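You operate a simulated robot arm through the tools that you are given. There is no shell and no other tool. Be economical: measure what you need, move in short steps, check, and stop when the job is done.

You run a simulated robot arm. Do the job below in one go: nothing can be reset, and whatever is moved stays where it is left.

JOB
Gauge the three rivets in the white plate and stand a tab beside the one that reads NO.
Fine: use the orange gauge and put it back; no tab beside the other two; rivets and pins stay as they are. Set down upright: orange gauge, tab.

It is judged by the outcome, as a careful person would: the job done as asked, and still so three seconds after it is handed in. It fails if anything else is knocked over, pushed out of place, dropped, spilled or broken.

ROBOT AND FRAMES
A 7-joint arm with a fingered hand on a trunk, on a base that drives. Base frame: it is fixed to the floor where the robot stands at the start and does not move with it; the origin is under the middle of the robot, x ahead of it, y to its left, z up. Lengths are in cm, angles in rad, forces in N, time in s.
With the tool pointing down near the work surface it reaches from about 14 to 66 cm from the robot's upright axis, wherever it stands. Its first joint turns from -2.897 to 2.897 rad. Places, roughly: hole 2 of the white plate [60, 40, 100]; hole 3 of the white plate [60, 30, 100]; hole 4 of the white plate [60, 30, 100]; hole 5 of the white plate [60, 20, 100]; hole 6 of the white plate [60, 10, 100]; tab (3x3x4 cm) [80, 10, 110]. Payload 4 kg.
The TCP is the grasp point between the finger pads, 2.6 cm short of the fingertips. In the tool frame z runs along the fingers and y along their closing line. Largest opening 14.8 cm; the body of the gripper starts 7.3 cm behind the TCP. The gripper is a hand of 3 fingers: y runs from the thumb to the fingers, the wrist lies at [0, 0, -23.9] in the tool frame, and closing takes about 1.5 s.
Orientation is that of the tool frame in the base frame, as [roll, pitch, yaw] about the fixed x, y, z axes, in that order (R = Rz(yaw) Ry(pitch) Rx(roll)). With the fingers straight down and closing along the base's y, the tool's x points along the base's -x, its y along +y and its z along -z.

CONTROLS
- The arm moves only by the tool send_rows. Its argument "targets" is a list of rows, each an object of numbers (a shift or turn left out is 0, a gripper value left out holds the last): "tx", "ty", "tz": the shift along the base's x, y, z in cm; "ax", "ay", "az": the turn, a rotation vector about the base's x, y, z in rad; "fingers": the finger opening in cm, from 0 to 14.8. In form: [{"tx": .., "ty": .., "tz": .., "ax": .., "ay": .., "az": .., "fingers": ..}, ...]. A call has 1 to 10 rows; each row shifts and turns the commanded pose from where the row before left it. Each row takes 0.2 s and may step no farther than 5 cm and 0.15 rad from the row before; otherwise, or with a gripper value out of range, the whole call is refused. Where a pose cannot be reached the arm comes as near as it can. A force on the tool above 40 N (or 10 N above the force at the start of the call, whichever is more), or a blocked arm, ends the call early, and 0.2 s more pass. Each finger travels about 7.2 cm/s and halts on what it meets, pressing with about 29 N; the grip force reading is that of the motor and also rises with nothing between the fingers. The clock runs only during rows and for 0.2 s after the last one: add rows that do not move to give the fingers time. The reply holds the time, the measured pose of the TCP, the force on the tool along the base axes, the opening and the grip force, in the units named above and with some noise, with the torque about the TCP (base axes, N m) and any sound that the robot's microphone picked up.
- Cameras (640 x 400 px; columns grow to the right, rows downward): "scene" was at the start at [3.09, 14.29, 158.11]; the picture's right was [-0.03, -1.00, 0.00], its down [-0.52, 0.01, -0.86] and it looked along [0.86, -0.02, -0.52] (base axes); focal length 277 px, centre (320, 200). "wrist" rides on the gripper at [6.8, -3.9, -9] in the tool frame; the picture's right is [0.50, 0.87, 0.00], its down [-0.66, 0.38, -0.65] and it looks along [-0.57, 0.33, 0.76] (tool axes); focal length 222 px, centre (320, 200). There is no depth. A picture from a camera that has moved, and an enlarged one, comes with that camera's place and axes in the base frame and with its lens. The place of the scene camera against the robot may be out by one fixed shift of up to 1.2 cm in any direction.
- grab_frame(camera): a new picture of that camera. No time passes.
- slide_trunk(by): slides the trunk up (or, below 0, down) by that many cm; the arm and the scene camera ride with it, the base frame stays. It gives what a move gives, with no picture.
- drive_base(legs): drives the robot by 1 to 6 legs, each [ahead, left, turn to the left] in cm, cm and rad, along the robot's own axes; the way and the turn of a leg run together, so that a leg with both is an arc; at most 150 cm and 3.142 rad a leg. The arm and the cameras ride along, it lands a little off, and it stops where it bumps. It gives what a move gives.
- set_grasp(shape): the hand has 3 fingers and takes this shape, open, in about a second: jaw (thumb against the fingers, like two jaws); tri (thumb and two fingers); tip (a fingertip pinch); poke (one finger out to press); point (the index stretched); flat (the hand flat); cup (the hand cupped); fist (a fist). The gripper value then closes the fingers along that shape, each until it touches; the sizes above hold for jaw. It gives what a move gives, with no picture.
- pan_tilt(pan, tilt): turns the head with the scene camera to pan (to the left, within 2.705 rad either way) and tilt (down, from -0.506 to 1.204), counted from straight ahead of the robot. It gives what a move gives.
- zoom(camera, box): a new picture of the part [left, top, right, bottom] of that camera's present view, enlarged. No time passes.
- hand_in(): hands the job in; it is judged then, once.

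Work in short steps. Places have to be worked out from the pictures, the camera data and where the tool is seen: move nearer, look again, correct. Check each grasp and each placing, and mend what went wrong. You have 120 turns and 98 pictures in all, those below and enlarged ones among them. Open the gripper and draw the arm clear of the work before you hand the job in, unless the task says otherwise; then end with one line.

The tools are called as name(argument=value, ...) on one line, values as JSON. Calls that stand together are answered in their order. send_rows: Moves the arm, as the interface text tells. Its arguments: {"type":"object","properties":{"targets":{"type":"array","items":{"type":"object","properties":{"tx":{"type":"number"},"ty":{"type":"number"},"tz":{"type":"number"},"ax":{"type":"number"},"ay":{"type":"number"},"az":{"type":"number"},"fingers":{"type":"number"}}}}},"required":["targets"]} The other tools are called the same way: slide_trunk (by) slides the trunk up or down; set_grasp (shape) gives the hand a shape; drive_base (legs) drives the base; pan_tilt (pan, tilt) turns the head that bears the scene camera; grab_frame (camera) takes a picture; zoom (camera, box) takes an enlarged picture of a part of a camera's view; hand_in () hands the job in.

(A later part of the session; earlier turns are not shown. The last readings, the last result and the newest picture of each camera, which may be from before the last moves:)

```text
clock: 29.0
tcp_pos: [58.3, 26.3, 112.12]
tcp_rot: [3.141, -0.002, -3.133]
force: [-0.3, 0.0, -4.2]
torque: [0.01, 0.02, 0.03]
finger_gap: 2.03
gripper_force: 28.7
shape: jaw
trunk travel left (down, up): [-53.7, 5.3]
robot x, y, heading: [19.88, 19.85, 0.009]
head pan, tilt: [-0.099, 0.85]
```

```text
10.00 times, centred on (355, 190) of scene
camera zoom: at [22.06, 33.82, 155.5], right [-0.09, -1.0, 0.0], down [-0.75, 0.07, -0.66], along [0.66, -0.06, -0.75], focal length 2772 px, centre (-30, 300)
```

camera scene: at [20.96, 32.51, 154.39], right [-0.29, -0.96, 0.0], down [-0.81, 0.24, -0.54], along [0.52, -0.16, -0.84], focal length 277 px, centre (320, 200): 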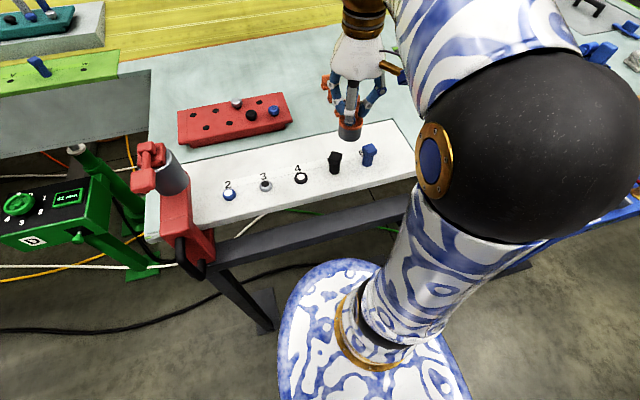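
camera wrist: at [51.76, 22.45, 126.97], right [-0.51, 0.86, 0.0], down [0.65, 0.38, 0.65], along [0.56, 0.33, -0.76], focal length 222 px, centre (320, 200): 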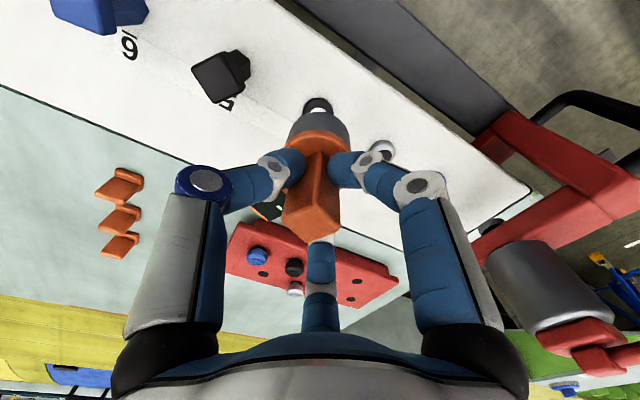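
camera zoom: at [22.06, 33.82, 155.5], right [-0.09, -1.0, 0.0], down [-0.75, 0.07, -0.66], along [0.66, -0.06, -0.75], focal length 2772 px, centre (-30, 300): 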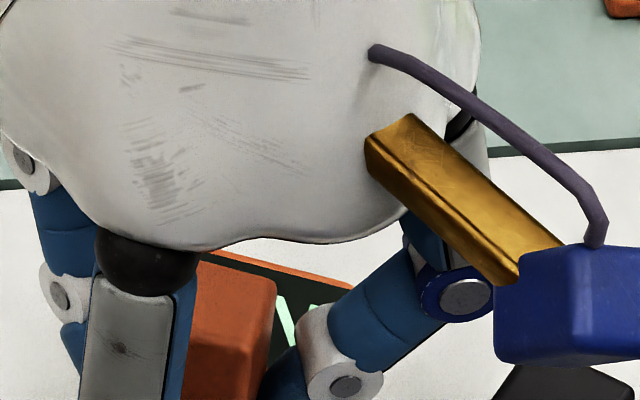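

The display lit: "O" seen from the wrist and another letter from the scene. I'll zoom on that part.

zoom(camera="scene", box=[347, 194, 361, 206])

zoom(camera="wrist", box=[255, 180, 325, 230])

```text
16.00 times, centred on (354, 200) of scene
camera zoom: at [22.06, 33.82, 155.5], right [-0.09, -1.0, 0.0], down [-0.75, 0.07, -0.66], along [0.66, -0.06, -0.75], focal length 4435 px, centre (-224, 200)
```

zoom: 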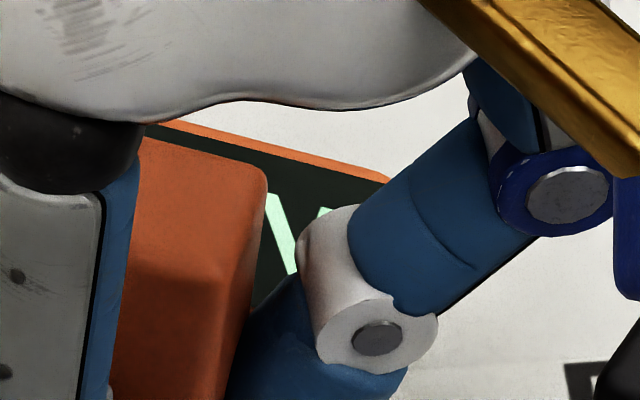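

```text
8.00 times, centred on (290, 205) of wrist
camera zoom: at [51.71, 22.29, 121.19], right [-0.51, 0.86, 0.0], down [0.65, 0.38, 0.65], along [0.56, 0.33, -0.76], focal length 1777 px, centre (560, 160)
```

zoom: 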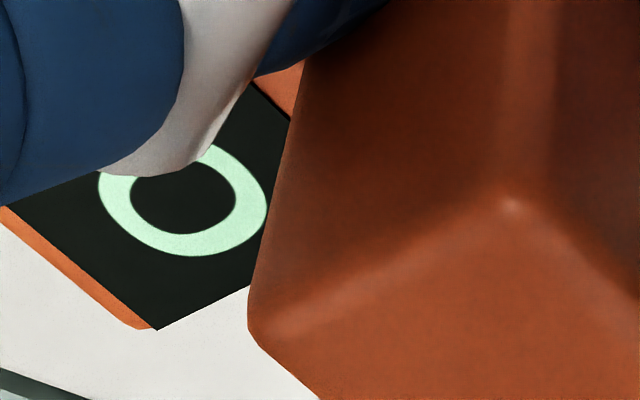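

The reading is ambiguous with the fingers in the way. I'll lower until the gauge rests, release it, and read the display directly.

send_rows(targets=[{"tz": -0.2}, {"tz": -0.2}, {"tz": -0.2}, {}])

```text
clock: 30.0
tcp_pos: [58.13, 26.18, 111.67]
tcp_rot: [-3.14, 0.004, -3.133]
force: [-4.3, 0.6, 34.5]
torque: [-0.12, -0.05, -0.01]
finger_gap: 2.14
gripper_force: 28.7
shape: jaw
trunk travel left (down, up): [-53.7, 5.3]
robot x, y, heading: [20.07, 20.04, 0.009]
head pan, tilt: [-0.099, 0.85]
```

Contact made; I'll ease off 0.25, then open and rise to view.

send_rows(targets=[{"tz": 0.3}, {"fingers": 8}, {}, {}, {}, {}, {"tz": 1.5}, {"tz": 2.5}, {}])

zoom(camera="wrist", box=[200, 80, 440, 280])

zoom(camera="scene", box=[290, 160, 390, 240])

```text
clock: 32.0
tcp_pos: [58.37, 26.54, 115.52]
tcp_rot: [-3.141, -0.001, -3.133]
force: [-0.4, -0.6, 0.4]
torque: [0.0, 0.0, -0.03]
finger_gap: 7.95
gripper_force: 0.0
shape: jaw
trunk travel left (down, up): [-53.7, 5.3]
robot x, y, heading: [20.37, 20.03, 0.008]
head pan, tilt: [-0.099, 0.85]
```

```text
2.00 times, centred on (320, 180) of wrist
camera zoom: at [51.83, 22.49, 124.65], right [-0.51, 0.86, 0.0], down [0.65, 0.38, 0.65], along [0.56, 0.33, -0.76], focal length 444 px, centre (320, 240)
```

zoom: 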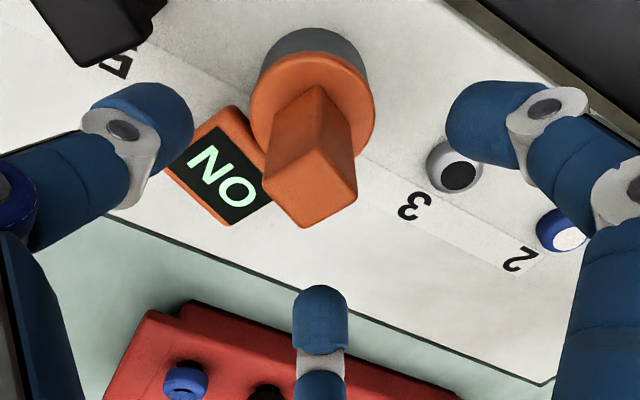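

```text
5.00 times, centred on (340, 200) of scene
camera zoom: at [22.03, 33.82, 155.5], right [-0.09, -1.0, 0.0], down [-0.75, 0.07, -0.66], along [0.66, -0.06, -0.75], focal length 1386 px, centre (220, 200)
```

zoom: 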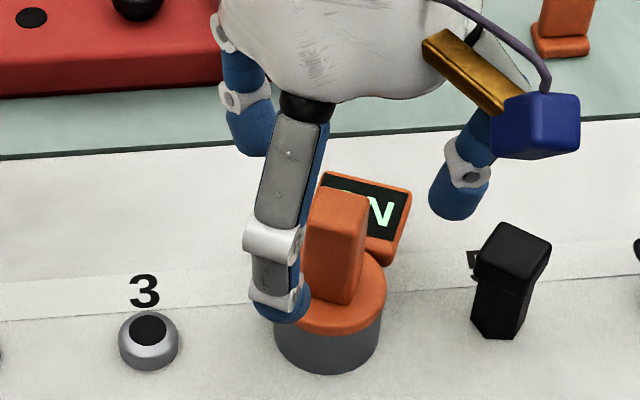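

The display reads "NO" at rivet 4. I'll regrip the gauge and check rivets 3 and 2 as well.

send_rows(targets=[{"tz": -2, "ty": -0.3}, {"tz": -1.6}, {}, {"fingers": 5}, {}, {}, {"fingers": 0}, {}, {}, {}])

send_rows(targets=[{}, {"tz": 1}, {"tz": 2}, {}])

zoom(camera="wrist", box=[200, 80, 440, 280])

zoom(camera="scene", box=[240, 140, 400, 240])

```text
clock: 34.2
tcp_pos: [58.53, 25.98, 112.15]
tcp_rot: [-3.141, -0.001, -3.133]
force: [-0.8, 0.3, -0.3]
torque: [0.01, 0.01, 0.01]
finger_gap: 2.04
gripper_force: 29.3
shape: jaw
trunk travel left (down, up): [-53.7, 5.3]
robot x, y, heading: [20.34, 20.25, 0.009]
head pan, tilt: [-0.099, 0.85]
```

```text
clock: 35.2
tcp_pos: [58.46, 26.04, 115.05]
tcp_rot: [3.141, -0.001, -3.133]
force: [0.6, 0.9, -5.0]
torque: [0.02, 0.02, 0.02]
finger_gap: 2.02
gripper_force: 29.0
shape: jaw
trunk travel left (down, up): [-53.7, 5.3]
robot x, y, heading: [20.18, 19.88, 0.006]
head pan, tilt: [-0.099, 0.85]
```

```text
2.00 times, centred on (320, 180) of wrist
camera zoom: at [51.88, 21.97, 124.15], right [-0.51, 0.86, 0.0], down [0.65, 0.38, 0.65], along [0.56, 0.33, -0.76], focal length 444 px, centre (320, 240)
```

zoom: 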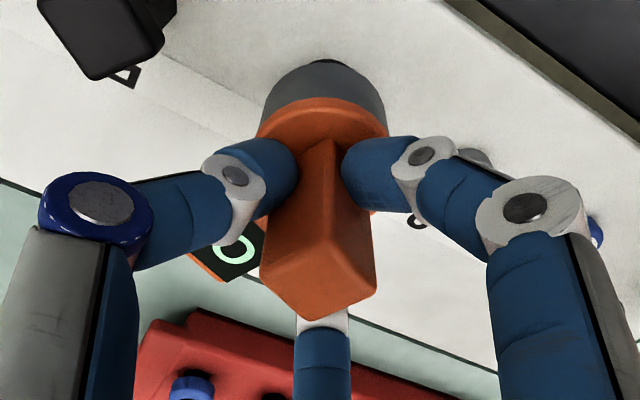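

```text
4.00 times, centred on (320, 190) of scene
camera zoom: at [22.06, 33.82, 155.5], right [-0.09, -1.0, 0.0], down [-0.75, 0.07, -0.66], along [0.66, -0.06, -0.75], focal length 1109 px, centre (320, 240)
```

zoom: 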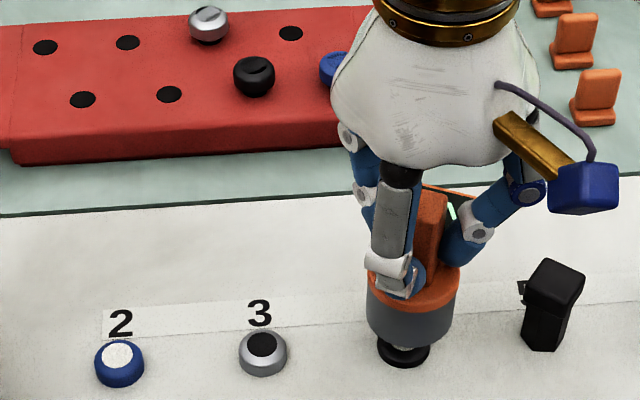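

The reading latches on lift. Now over to rivet 3, about +8.1 in y.

send_rows(targets=[{"ty": 4.1, "tx": 0.1, "tz": 0.3}, {"ty": 4.1, "tx": 0.1}, {}])

zoom(camera="scene", box=[240, 140, 400, 240])

zoom(camera="wrist", box=[200, 60, 440, 220])

```text
clock: 36.0
tcp_pos: [58.35, 34.23, 115.48]
tcp_rot: [3.141, 0.0, -3.133]
force: [-0.1, -0.7, -5.0]
torque: [0.0, 0.0, -0.03]
finger_gap: 2.02
gripper_force: 28.6
shape: jaw
trunk travel left (down, up): [-53.7, 5.3]
robot x, y, heading: [20.54, 20.46, 0.01]
head pan, tilt: [-0.099, 0.85]
```

```text
4.00 times, centred on (320, 190) of scene
camera zoom: at [22.06, 33.82, 155.5], right [-0.09, -1.0, 0.0], down [-0.75, 0.07, -0.66], along [0.66, -0.06, -0.75], focal length 1109 px, centre (320, 240)
```

zoom: 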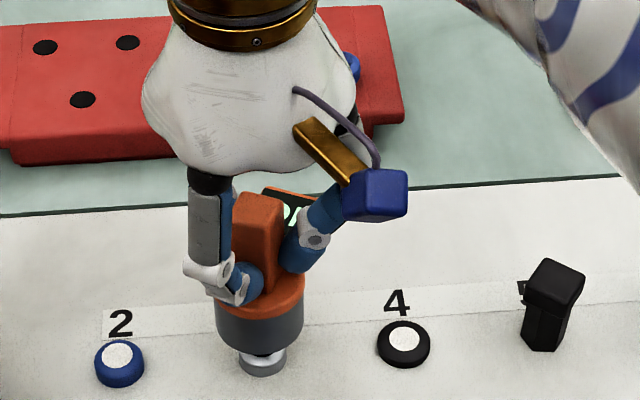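

```text
2.50 times, centred on (320, 140) of wrist
camera zoom: at [51.87, 30.14, 124.53], right [-0.51, 0.86, 0.0], down [0.65, 0.38, 0.65], along [0.56, 0.33, -0.76], focal length 555 px, centre (320, 350)
```

zoom: 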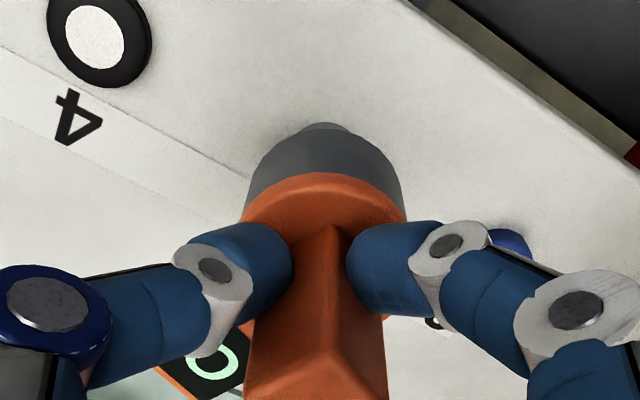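

Aligned over rivet 3. I'll lower onto it.

send_rows(targets=[{"tz": -1, "ty": -0.05}, {"tz": -1}, {"tz": -0.5}, {"tz": -0.4}, {"tz": -0.4}, {}])

zoom(camera="scene", box=[260, 160, 360, 240])

zoom(camera="wrist", box=[255, 180, 325, 230])

```text
clock: 37.4
tcp_pos: [58.49, 34.01, 112.28]
tcp_rot: [-3.141, -0.001, -3.132]
force: [0.4, 0.3, -4.5]
torque: [0.03, 0.01, 0.01]
finger_gap: 2.01
gripper_force: 28.8
shape: jaw
trunk travel left (down, up): [-53.7, 5.3]
robot x, y, heading: [20.22, 20.28, 0.002]
head pan, tilt: [-0.099, 0.85]
```

```text
5.00 times, centred on (310, 200) of scene
camera zoom: at [22.06, 33.83, 155.5], right [-0.09, -1.0, 0.0], down [-0.75, 0.07, -0.66], along [0.66, -0.06, -0.75], focal length 1386 px, centre (370, 200)
```

zoom: 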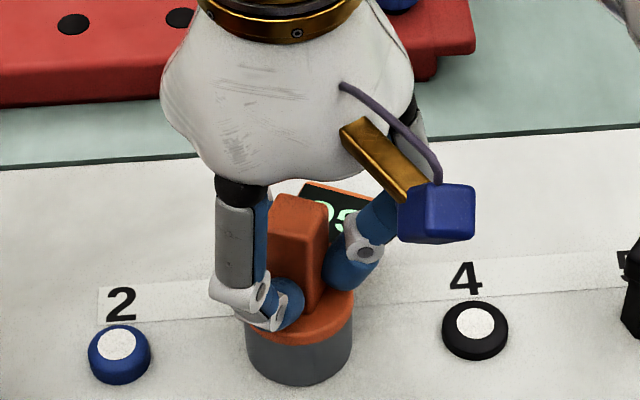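

```text
8.00 times, centred on (290, 205) of wrist
camera zoom: at [51.97, 30.07, 121.17], right [-0.51, 0.86, 0.0], down [0.65, 0.38, 0.65], along [0.56, 0.33, -0.76], focal length 1777 px, centre (560, 160)
```

zoom: 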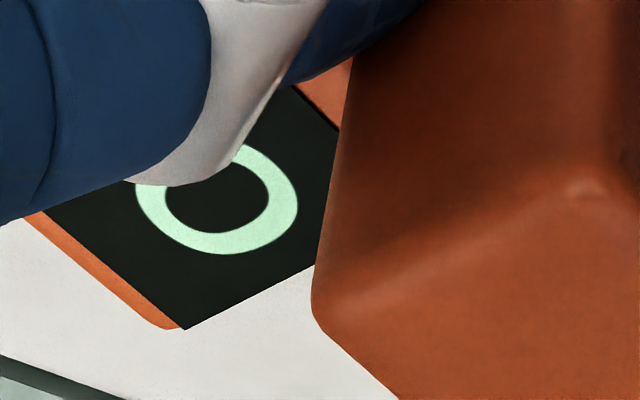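

The scene view shows more of the display now; I'll zoom into it.

zoom(camera="scene", box=[294, 194, 318, 210])

```text
16.00 times, centred on (306, 202) of scene
camera zoom: at [22.06, 33.83, 155.5], right [-0.09, -1.0, 0.0], down [-0.75, 0.07, -0.66], along [0.66, -0.06, -0.75], focal length 4435 px, centre (544, 168)
```

zoom: 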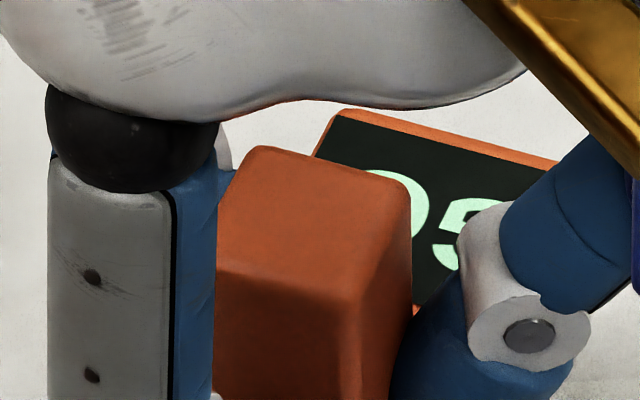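

Rivet 3 shows "GO" (upside down from here). Next is rivet 2, but the red clamp stands close to it; I'll lift and inspect the clearance first.

send_rows(targets=[{"tz": 1.5}, {"tz": 1.7}, {}])

grab_frame(camera="wrist")

zoom(camera="scene", box=[170, 80, 370, 260])

```text
clock: 38.2
tcp_pos: [58.64, 34.2, 115.49]
tcp_rot: [-3.141, 0.0, -3.134]
force: [-0.5, -0.8, -4.6]
torque: [-0.01, 0.02, 0.01]
finger_gap: 2.0
gripper_force: 28.5
shape: jaw
trunk travel left (down, up): [-53.7, 5.3]
robot x, y, heading: [20.32, 20.33, 0.006]
head pan, tilt: [-0.099, 0.85]
```

```text
46 pictures are left
camera wrist: at [52.0, 30.18, 124.45], right [-0.51, 0.86, 0.0], down [0.65, 0.38, 0.65], along [0.56, 0.33, -0.76], focal length 222 px, centre (320, 200)
```

wrist: 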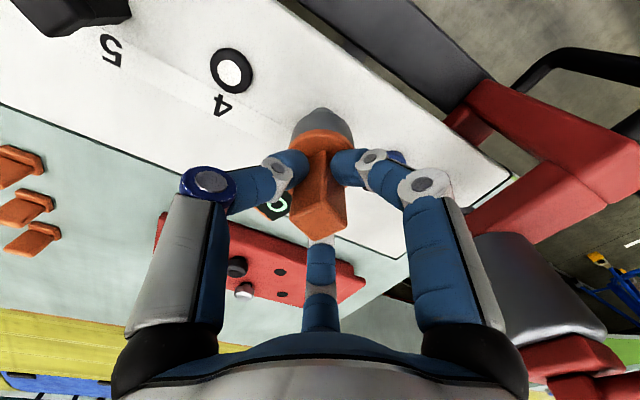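

```text
2.22 times, centred on (270, 170) of scene
camera zoom: at [22.06, 33.83, 155.5], right [-0.09, -1.0, 0.0], down [-0.75, 0.07, -0.66], along [0.66, -0.06, -0.75], focal length 616 px, centre (431, 267)
```

zoom: 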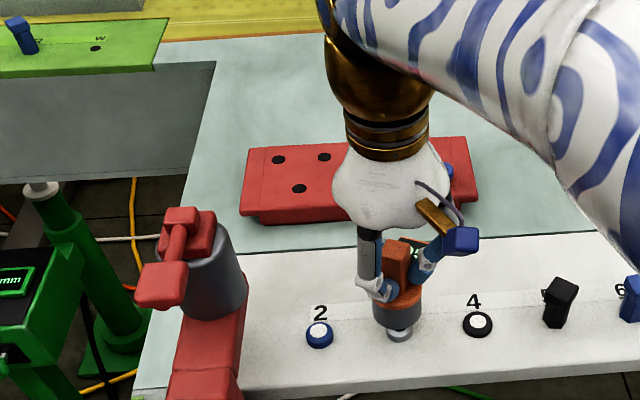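

The clamp's near face is at about y 46.5 with its top at about 121.5. The hand extends about 4 cm to +y, so it should just clear above rivet 2 (y≈42.1). I'll go there high and check.

send_rows(targets=[{"tz": 2}, {"ty": 3}, {"ty": 3}, {"ty": 1.7}, {}])

zoom(camera="scene", box=[170, 80, 370, 260])

grab_frame(camera="wrist")

```text
clock: 39.4
tcp_pos: [58.27, 41.74, 117.54]
tcp_rot: [-3.141, 0.001, -3.132]
force: [-0.2, 0.3, -3.9]
torque: [-0.01, 0.04, 0.02]
finger_gap: 1.99
gripper_force: 28.5
shape: jaw
trunk travel left (down, up): [-53.7, 5.3]
robot x, y, heading: [20.33, 20.13, 0.004]
head pan, tilt: [-0.099, 0.85]
```

```text
2.22 times, centred on (270, 170) of scene
camera zoom: at [22.06, 33.84, 155.5], right [-0.09, -1.0, 0.0], down [-0.75, 0.07, -0.66], along [0.66, -0.06, -0.75], focal length 616 px, centre (431, 267)
```

zoom: 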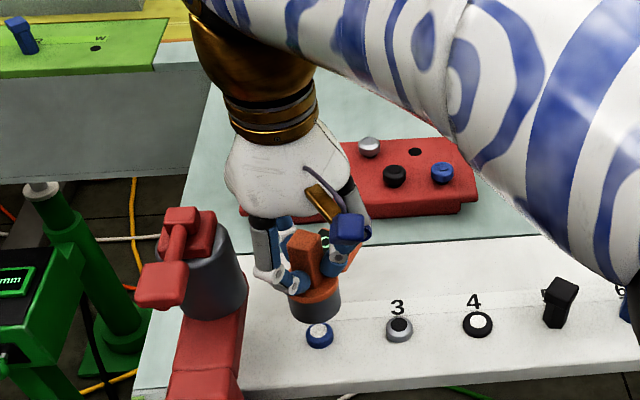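

```text
43 pictures are left
camera wrist: at [51.78, 37.8, 126.56], right [-0.51, 0.86, 0.0], down [0.65, 0.38, 0.65], along [0.56, 0.33, -0.76], focal length 222 px, centre (320, 200)
```

wrist: 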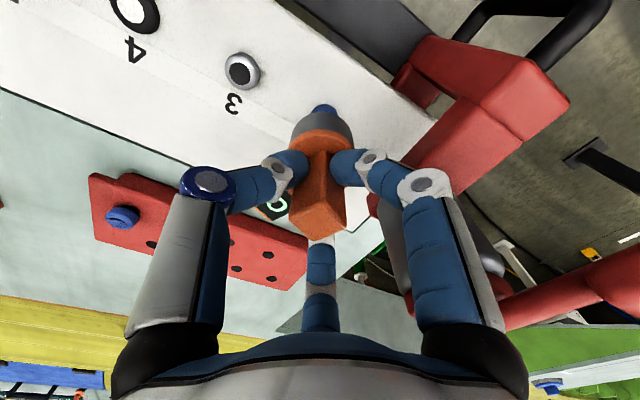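

There is about 1 cm of gap to the clamp. I'll nudge y by +0.2 and descend in steps, checking.

send_rows(targets=[{"tz": -1, "ty": 0.2}, {"tz": -1}, {}])

zoom(camera="scene", box=[220, 140, 320, 240])

zoom(camera="wrist", box=[260, 80, 520, 280])

```text
clock: 40.2
tcp_pos: [58.49, 42.12, 115.22]
tcp_rot: [-3.141, -0.002, -3.132]
force: [-0.3, 0.6, -4.8]
torque: [-0.01, 0.03, 0.01]
finger_gap: 1.99
gripper_force: 29.1
shape: jaw
trunk travel left (down, up): [-53.7, 5.3]
robot x, y, heading: [20.11, 20.06, 0.008]
head pan, tilt: [-0.099, 0.85]
```

```text
4.00 times, centred on (270, 190) of scene
camera zoom: at [22.06, 33.84, 155.5], right [-0.09, -1.0, 0.0], down [-0.75, 0.07, -0.66], along [0.66, -0.06, -0.75], focal length 1109 px, centre (520, 240)
```

zoom: 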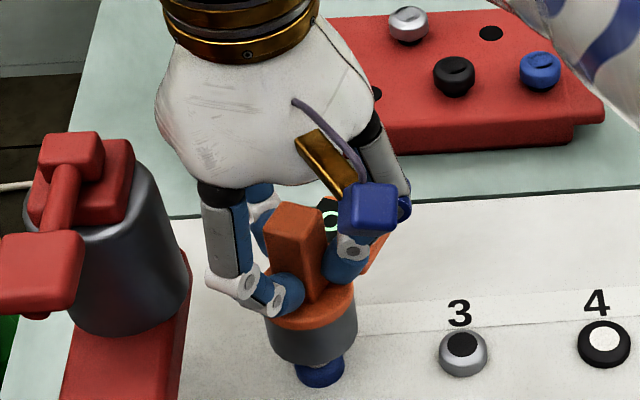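

```text
2.00 times, centred on (390, 180) of wrist
camera zoom: at [51.95, 38.03, 124.43], right [-0.51, 0.86, 0.0], down [0.65, 0.38, 0.65], along [0.56, 0.33, -0.76], focal length 444 px, centre (180, 240)
```

zoom: 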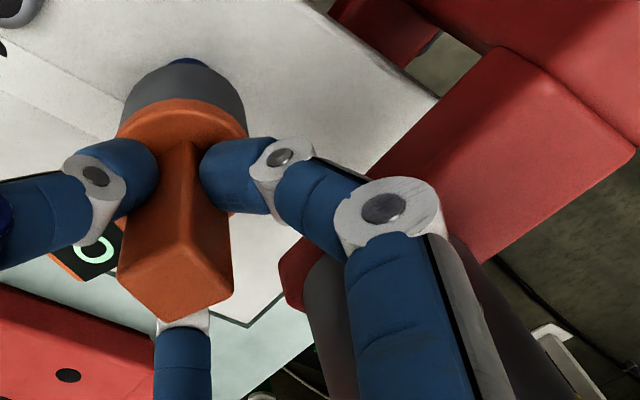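

Clearance is fine and the alignment is good. I'll lower onto rivet 2.

send_rows(targets=[{"tz": -1}, {"tz": -0.8}, {"tz": -0.5}, {"tz": -0.4}, {"tz": -0.25}, {}])

zoom(camera="scene", box=[220, 140, 320, 240])

zoom(camera="wrist", box=[255, 180, 325, 230])

```text
clock: 41.6
tcp_pos: [58.57, 42.05, 112.52]
tcp_rot: [3.141, -0.002, -3.132]
force: [-0.4, -0.3, -5.1]
torque: [0.04, 0.02, 0.0]
finger_gap: 2.01
gripper_force: 29.0
shape: jaw
trunk travel left (down, up): [-53.7, 5.3]
robot x, y, heading: [20.36, 20.34, 0.006]
head pan, tilt: [-0.099, 0.85]
```

```text
4.00 times, centred on (270, 190) of scene
camera zoom: at [22.06, 33.84, 155.5], right [-0.09, -1.0, 0.0], down [-0.75, 0.07, -0.66], along [0.66, -0.06, -0.75], focal length 1109 px, centre (520, 240)
```

zoom: 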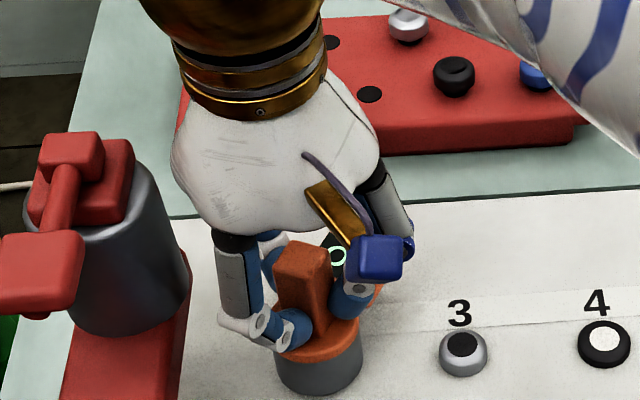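

```text
8.00 times, centred on (290, 205) of wrist
camera zoom: at [52.0, 38.07, 121.49], right [-0.51, 0.86, 0.0], down [0.65, 0.38, 0.65], along [0.56, 0.33, -0.76], focal length 1777 px, centre (560, 160)
```

zoom: 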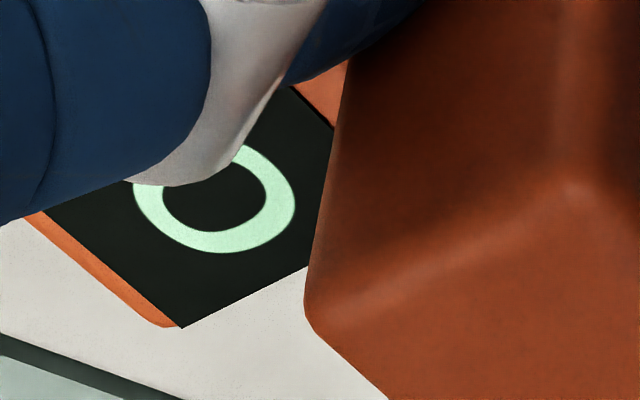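

It could still be the latched value; I'll lower 0.35 more to seat it and then look at the first letter.

send_rows(targets=[{"tz": -0.2}, {"tz": -0.2}, {}])

zoom(camera="scene", box=[292, 192, 324, 216])

```text
clock: 42.4
tcp_pos: [58.51, 42.15, 112.01]
tcp_rot: [-3.141, 0.0, -3.133]
force: [0.5, 1.2, -1.8]
torque: [0.04, 0.03, 0.0]
finger_gap: 1.98
gripper_force: 29.0
shape: jaw
trunk travel left (down, up): [-53.7, 5.3]
robot x, y, heading: [20.08, 19.58, 0.009]
head pan, tilt: [-0.099, 0.85]
```

```text
16.00 times, centred on (308, 204) of scene
camera zoom: at [22.03, 33.84, 155.5], right [-0.09, -1.0, 0.0], down [-0.75, 0.07, -0.66], along [0.66, -0.06, -0.75], focal length 4435 px, centre (512, 136)
```

zoom: 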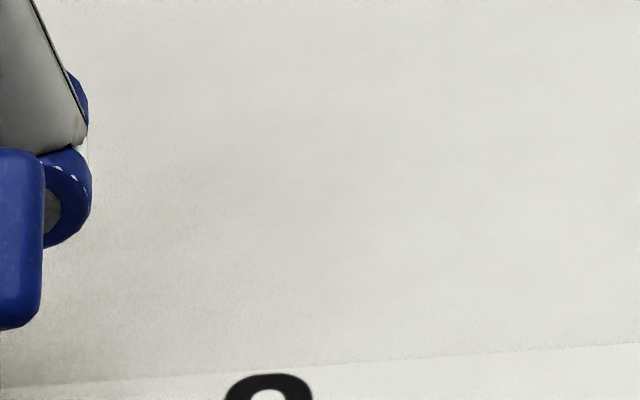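

Wrong spot; the display is at about pixel (274, 204).

zoom(camera="scene", box=[262, 196, 286, 212])

```text
16.00 times, centred on (274, 204) of scene
camera zoom: at [22.03, 33.84, 155.5], right [-0.09, -1.0, 0.0], down [-0.75, 0.07, -0.66], along [0.66, -0.06, -0.75], focal length 4435 px, centre (1056, 136)
```

zoom: 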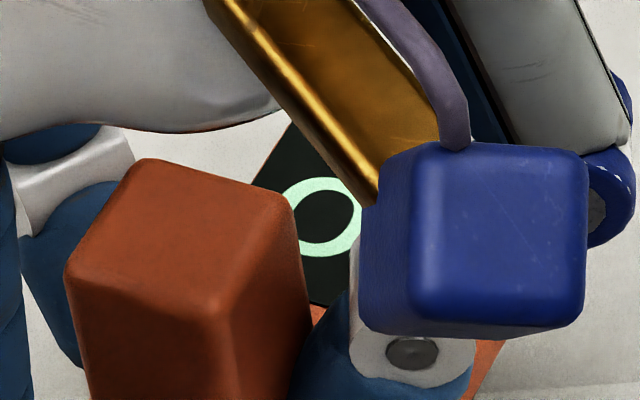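

The camera arm hides the letter, but the reading latches. I'll lift and carry the gauge back toward y≈28, then read it.

send_rows(targets=[{"tz": 2}, {"tz": 2}, {"tz": 1.5}, {"ty": -4}, {"ty": -4}, {"ty": -4}, {"ty": -3}, {}])

zoom(camera="scene", box=[290, 140, 390, 240])

```text
clock: 44.2
tcp_pos: [58.47, 27.25, 117.22]
tcp_rot: [3.141, -0.003, -3.133]
force: [0.5, -0.7, -5.1]
torque: [0.02, 0.05, 0.02]
finger_gap: 1.98
gripper_force: 28.3
shape: jaw
trunk travel left (down, up): [-53.7, 5.3]
robot x, y, heading: [20.1, 20.19, 0.005]
head pan, tilt: [-0.099, 0.85]
```

```text
4.00 times, centred on (340, 190) of scene
camera zoom: at [22.06, 33.82, 155.5], right [-0.09, -1.0, 0.0], down [-0.75, 0.07, -0.66], along [0.66, -0.06, -0.75], focal length 1109 px, centre (240, 240)
```

zoom: 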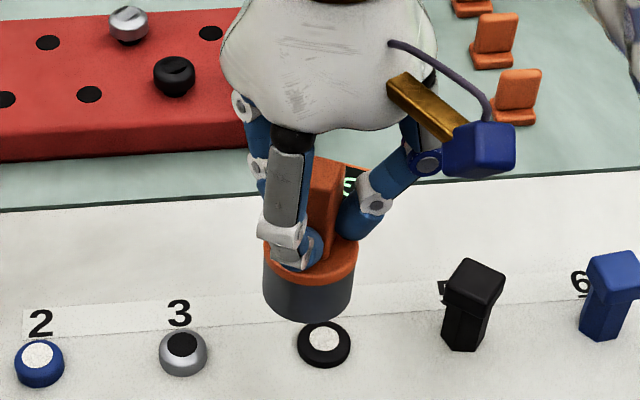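

A G-like piece is visible; I'll zoom in on it to confirm.

zoom(camera="scene", box=[337, 180, 357, 194])

```text
16.00 times, centred on (347, 187) of scene
camera zoom: at [22.06, 33.82, 155.5], right [-0.09, -1.0, 0.0], down [-0.75, 0.07, -0.66], along [0.66, -0.06, -0.75], focal length 4435 px, centre (-112, 408)
```

zoom: 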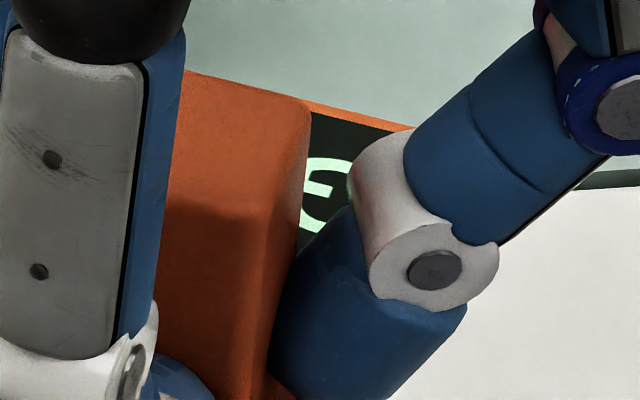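

Rivet 2 reads "GO", so rivet 4 is the NO. Now I'll return the gauge: raise it and carry it back towards (78.2, 0.9), turning it +0.3 rad to its original heading.

send_rows(targets=[{"tz": 3}, {"tz": 1.5}, {"tx": 3.5, "ty": -3.5, "az": 0.1}, {"tx": 3.5, "ty": -3.5, "az": 0.1}, {"tx": 3.5, "ty": -3.5, "az": 0.1}, {"tx": 3.2, "ty": -3.5}, {"tx": 2.5, "ty": -4}, {"tx": 1.5, "ty": -4}, {}])

```text
clock: 46.2
tcp_pos: [76.12, 5.18, 122.02]
tcp_rot: [3.141, -0.002, -2.832]
force: [0.5, 0.8, -4.8]
torque: [-0.01, 0.05, 0.01]
finger_gap: 1.95
gripper_force: 28.8
shape: jaw
trunk travel left (down, up): [-53.7, 5.3]
robot x, y, heading: [19.99, 19.8, 0.007]
head pan, tilt: [-0.099, 0.85]
```

Now to (78.3, 0.9), and then down to 3 cm above the table.

send_rows(targets=[{"tz": -2}, {"tx": 1.2, "ty": -2.2}, {"tx": 1.0, "ty": -2.1}, {"tz": -3}, {"tz": -2.5}, {}])

pan_tilt(pan=-0.3, tilt=0.8)

grab_frame(camera="wrist")

grab_frame(camera="scene")

```text
clock: 47.6
tcp_pos: [78.54, 0.72, 114.54]
tcp_rot: [3.141, -0.001, -2.834]
force: [0.4, -0.3, -5.0]
torque: [-0.01, 0.07, 0.03]
finger_gap: 1.97
gripper_force: 28.7
shape: jaw
trunk travel left (down, up): [-53.7, 5.3]
robot x, y, heading: [20.1, 19.97, 0.009]
head pan, tilt: [-0.099, 0.85]
```

```text
clock: 48.4
tcp_pos: [78.39, 0.68, 114.44]
tcp_rot: [-3.141, -0.002, -2.832]
force: [-0.3, -0.1, -5.3]
torque: [-0.01, 0.03, 0.0]
finger_gap: 1.96
gripper_force: 29.2
shape: jaw
trunk travel left (down, up): [-53.7, 5.3]
robot x, y, heading: [20.18, 20.16, 0.006]
head pan, tilt: [-0.3, 0.799]
```

```text
34 pictures are left
camera wrist: at [73.39, -5.14, 123.55], right [-0.74, 0.67, 0.0], down [0.51, 0.56, 0.65], along [0.44, 0.48, -0.76], focal length 222 px, centre (320, 200)
```

wrist: 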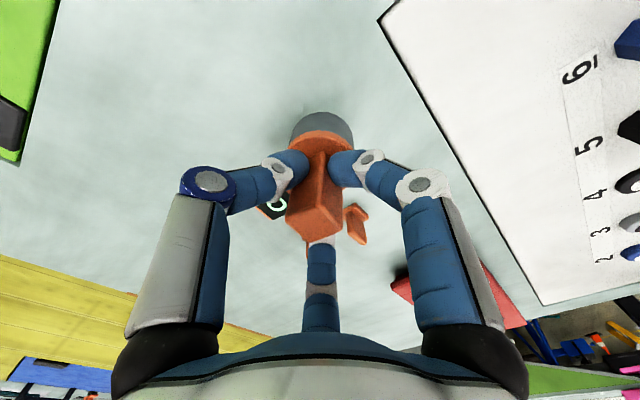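

```text
33 pictures are left
camera scene: at [22.03, 32.18, 155.9], right [-0.29, -0.96, 0.0], down [-0.69, 0.21, -0.7], along [0.67, -0.2, -0.72], focal length 277 px, centre (320, 200)
```

scene: 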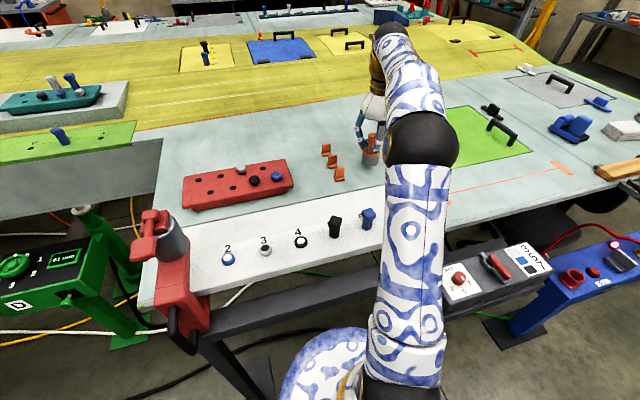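

Everything is in order; I'll lower to the table until contact.

send_rows(targets=[{"tz": -1.2}, {"tz": -0.6}, {"tz": -0.3}, {"tz": -0.3}, {}])

```text
clock: 49.6
tcp_pos: [78.41, 0.79, 112.07]
tcp_rot: [3.141, -0.001, -2.832]
force: [-1.6, 0.4, 0.2]
torque: [-0.05, 0.02, -0.01]
finger_gap: 1.96
gripper_force: 29.0
shape: jaw
trunk travel left (down, up): [-53.7, 5.3]
robot x, y, heading: [20.44, 20.2, 0.009]
head pan, tilt: [-0.3, 0.799]
```

It rests on the table. I'll open, rise and look.

send_rows(targets=[{"fingers": 8}, {}, {}, {}, {}, {"tz": 3}, {"tz": 4}, {"tz": 2}, {}])

grab_frame(camera="wrist")

zoom(camera="scene", box=[310, 110, 410, 190])

```text
clock: 51.6
tcp_pos: [78.38, 1.12, 121.2]
tcp_rot: [-3.141, 0.0, -2.834]
force: [-0.1, -0.2, 0.7]
torque: [-0.03, -0.04, 0.01]
finger_gap: 7.98
gripper_force: 0.1
shape: jaw
trunk travel left (down, up): [-53.7, 5.3]
robot x, y, heading: [20.09, 19.8, 0.005]
head pan, tilt: [-0.3, 0.799]
```

```text
32 pictures are left
camera wrist: at [73.28, -4.73, 130.24], right [-0.74, 0.67, 0.0], down [0.51, 0.56, 0.65], along [0.44, 0.48, -0.76], focal length 222 px, centre (320, 200)
```

wrist: 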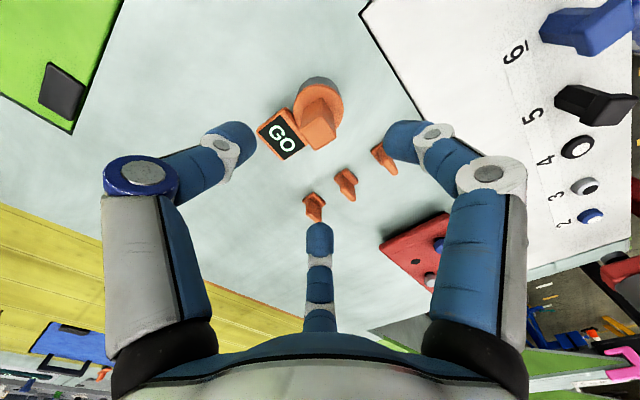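

```text
5.00 times, centred on (360, 150) of scene
camera zoom: at [21.98, 32.19, 155.9], right [-0.29, -0.96, 0.0], down [-0.69, 0.21, -0.7], along [0.67, -0.2, -0.72], focal length 1386 px, centre (120, 450)
```

zoom: 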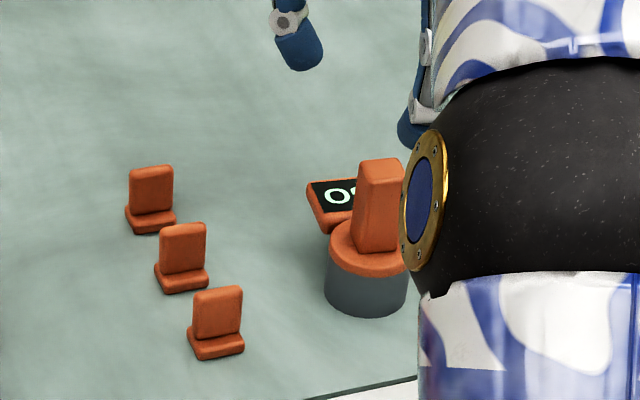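

The gauge is back, upright, and its display shows "GO" from rivet 2. Now for a thin tab: I'll see how the "tip" pinch shapes the hand.

set_grasp(shape="tip")

send_rows(targets=[{"fingers": 4}, {}, {}, {}, {}, {}])

grab_frame(camera="wrist")

```text
clock: 52.5
tcp_pos: [78.37, 0.96, 121.21]
tcp_rot: [-3.141, 0.001, -2.832]
force: [-0.4, -1.4, 0.7]
torque: [0.03, -0.01, -0.01]
finger_gap: 14.78
gripper_force: 0.0
shape: tip
trunk travel left (down, up): [-53.7, 5.3]
robot x, y, heading: [20.27, 19.96, 0.011]
head pan, tilt: [-0.3, 0.799]
```

```text
clock: 53.9
tcp_pos: [78.32, 1.16, 121.07]
tcp_rot: [-3.141, 0.001, -2.833]
force: [-0.3, -0.1, 0.0]
torque: [0.01, -0.02, 0.02]
finger_gap: 4.08
gripper_force: 0.0
shape: tip
trunk travel left (down, up): [-53.7, 5.3]
robot x, y, heading: [20.42, 19.97, 0.014]
head pan, tilt: [-0.3, 0.799]
```

```text
30 pictures are left
camera wrist: at [73.29, -4.73, 130.22], right [-0.74, 0.67, 0.0], down [0.51, 0.56, 0.65], along [0.44, 0.48, -0.76], focal length 222 px, centre (320, 200)
```

wrist: 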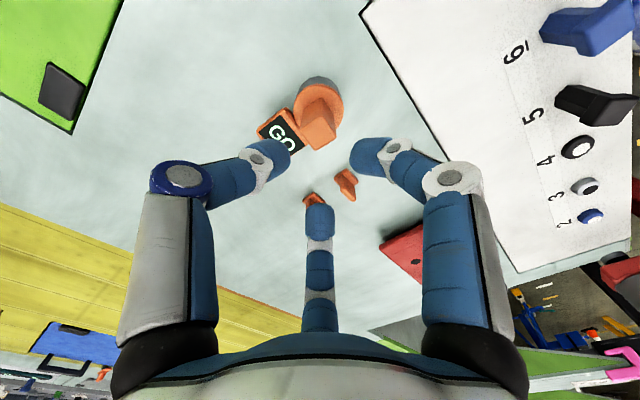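

All shapes close the same way, so I'll use jaw. With the thumb on the tab's narrow edge, the two fingers will press its faces. I'll move over the nearest tab with the yaw restored and look.

set_grasp(shape="jaw")

send_rows(targets=[{"ty": 3, "az": -0.1, "fingers": 6}, {"tx": -0.5, "ty": 3, "az": -0.1}, {"tx": -0.5, "ty": 3, "az": -0.1}, {"ty": 1.0}, {"tz": -3}, {}])

zoom(camera="wrist", box=[200, 80, 440, 280])

zoom(camera="scene", box=[290, 110, 390, 190])

```text
clock: 54.8
tcp_pos: [78.4, 0.97, 121.21]
tcp_rot: [3.141, 0.0, -2.832]
force: [-0.8, 0.9, -0.2]
torque: [-0.03, -0.01, 0.02]
finger_gap: 14.78
gripper_force: 0.0
shape: jaw
trunk travel left (down, up): [-53.7, 5.3]
robot x, y, heading: [19.95, 19.88, 0.008]
head pan, tilt: [-0.3, 0.799]
```

```text
clock: 56.2
tcp_pos: [77.23, 10.86, 118.09]
tcp_rot: [3.142, 0.001, -3.134]
force: [-0.2, -1.0, -0.3]
torque: [0.0, -0.01, -0.01]
finger_gap: 6.02
gripper_force: 0.0
shape: jaw
trunk travel left (down, up): [-53.7, 5.3]
robot x, y, heading: [19.97, 20.11, 0.007]
head pan, tilt: [-0.3, 0.799]
```

```text
2.00 times, centred on (320, 180) of wrist
camera zoom: at [70.79, 6.9, 127.19], right [-0.51, 0.86, 0.0], down [0.65, 0.38, 0.65], along [0.56, 0.33, -0.76], focal length 444 px, centre (320, 240)
```

zoom: 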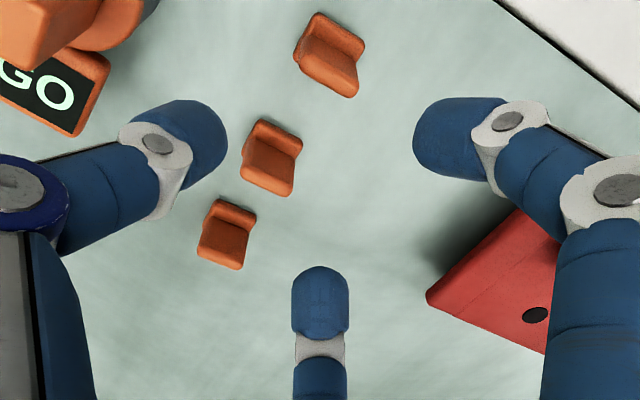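

```text
5.00 times, centred on (340, 150) of scene
camera zoom: at [21.98, 32.2, 155.9], right [-0.29, -0.96, 0.0], down [-0.69, 0.21, -0.7], along [0.67, -0.2, -0.72], focal length 1386 px, centre (220, 450)
```

zoom: 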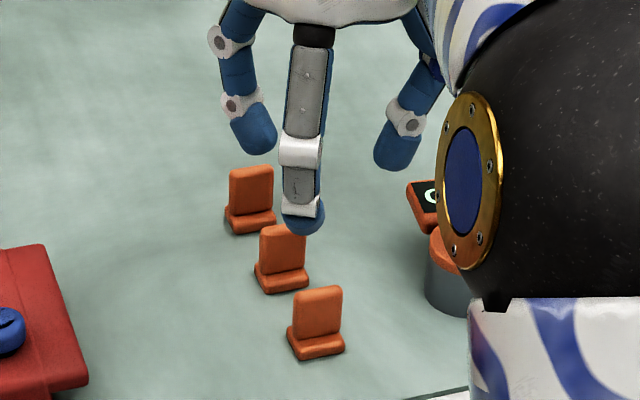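

The nearest tab's slab top is at about (76.9, 11.2±0.5). I'll descend to about 112 and re-measure.

send_rows(targets=[{"tx": -0.3, "ty": 0.4, "tz": -3}, {"tz": -3}, {}])

zoom(camera="wrist", box=[200, 80, 440, 280])

zoom(camera="scene", box=[290, 110, 390, 190])

```text
clock: 57.0
tcp_pos: [76.77, 11.22, 112.1]
tcp_rot: [3.141, 0.001, -3.132]
force: [0.4, -1.0, 0.6]
torque: [-0.02, 0.03, -0.03]
finger_gap: 6.04
gripper_force: 0.1
shape: jaw
trunk travel left (down, up): [-53.7, 5.3]
robot x, y, heading: [20.27, 20.02, 0.002]
head pan, tilt: [-0.3, 0.799]
```

```text
2.00 times, centred on (320, 180) of wrist
camera zoom: at [70.3, 7.27, 121.2], right [-0.51, 0.86, 0.0], down [0.65, 0.38, 0.65], along [0.56, 0.33, -0.76], focal length 444 px, centre (320, 240)
```

zoom: 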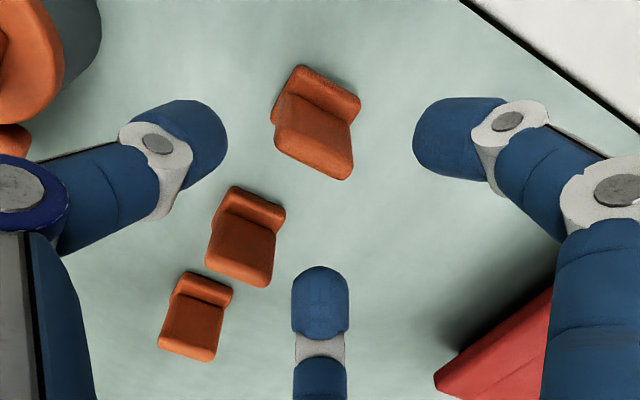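

```text
5.00 times, centred on (340, 150) of scene
camera zoom: at [21.98, 32.2, 155.9], right [-0.29, -0.96, 0.0], down [-0.69, 0.21, -0.7], along [0.67, -0.2, -0.72], focal length 1386 px, centre (220, 450)
```

zoom: 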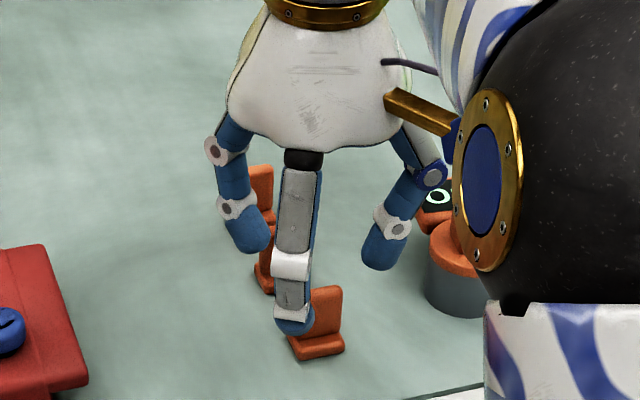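

The tab slab is at about (77.2, 11.2) and aligned with y. I'll centre on it and descend to 108.

send_rows(targets=[{"tx": 0.4, "tz": -2}, {"tz": -2}, {}])

zoom(camera="wrist", box=[200, 80, 440, 280])

zoom(camera="scene", box=[320, 140, 380, 190])

```text
clock: 57.8
tcp_pos: [77.42, 11.08, 108.04]
tcp_rot: [3.141, -0.001, -3.135]
force: [0.4, 0.1, -0.3]
torque: [0.0, 0.0, 0.03]
finger_gap: 6.01
gripper_force: 0.1
shape: jaw
trunk travel left (down, up): [-53.7, 5.3]
robot x, y, heading: [20.54, 20.27, 0.004]
head pan, tilt: [-0.3, 0.799]
```

```text
2.00 times, centred on (320, 180) of wrist
camera zoom: at [70.91, 7.15, 117.13], right [-0.51, 0.86, 0.0], down [0.65, 0.38, 0.65], along [0.56, 0.33, -0.76], focal length 444 px, centre (320, 240)
```

zoom: 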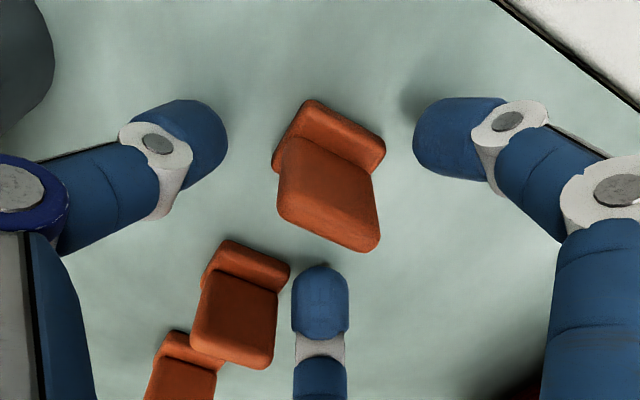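

```text
8.00 times, centred on (350, 165) of scene
camera zoom: at [21.98, 32.2, 155.9], right [-0.29, -0.96, 0.0], down [-0.69, 0.21, -0.7], along [0.67, -0.2, -0.72], focal length 2218 px, centre (80, 480)
```

zoom: 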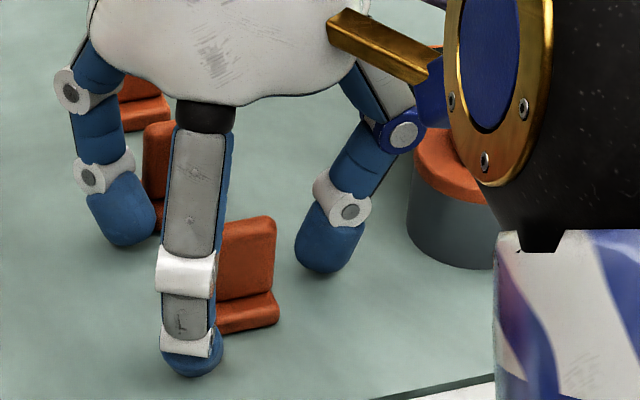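

The slab centre is at about (77.8, 11.4). I'll adjust, lower 0.5 and close gently.

send_rows(targets=[{"tx": 0.3, "ty": 0.35, "tz": -0.5}, {}, {"fingers": 4}, {}, {"fingers": 2.5}, {}, {"fingers": 0}, {}, {}, {}])

zoom(camera="wrist", box=[200, 80, 440, 280])

zoom(camera="scene", box=[320, 140, 380, 190])

```text
clock: 60.0
tcp_pos: [77.95, 11.63, 107.71]
tcp_rot: [-3.141, -0.001, -3.132]
force: [1.1, -0.4, -0.2]
torque: [0.0, -0.01, 0.01]
finger_gap: 0.0
gripper_force: 28.7
shape: jaw
trunk travel left (down, up): [-53.7, 5.3]
robot x, y, heading: [19.97, 20.02, 0.009]
head pan, tilt: [-0.3, 0.799]
```

```text
2.00 times, centred on (320, 180) of wrist
camera zoom: at [71.37, 7.46, 116.73], right [-0.51, 0.86, 0.0], down [0.65, 0.38, 0.65], along [0.56, 0.33, -0.76], focal length 444 px, centre (320, 240)
```

zoom: 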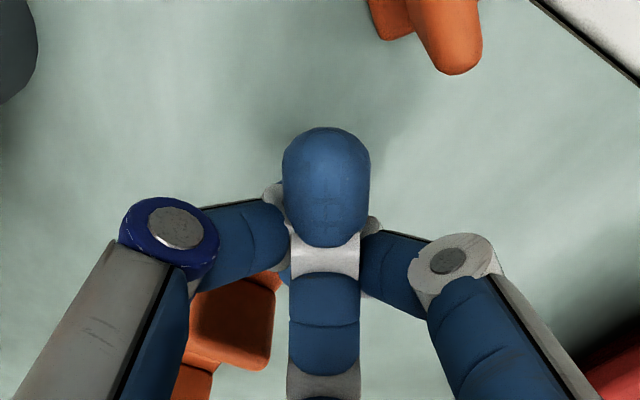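

```text
8.00 times, centred on (350, 165) of scene
camera zoom: at [21.98, 32.2, 155.9], right [-0.29, -0.96, 0.0], down [-0.69, 0.21, -0.7], along [0.67, -0.2, -0.72], focal length 2218 px, centre (80, 480)
```

zoom: 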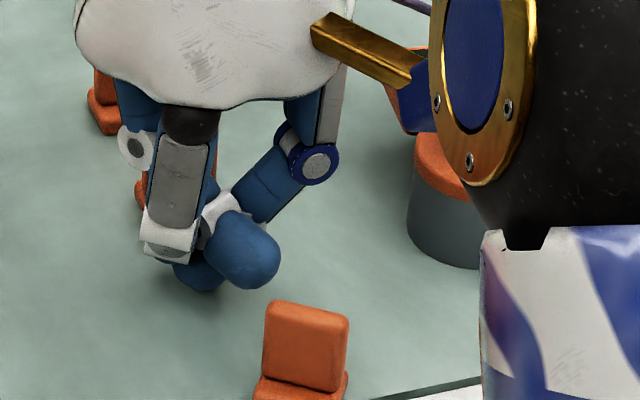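

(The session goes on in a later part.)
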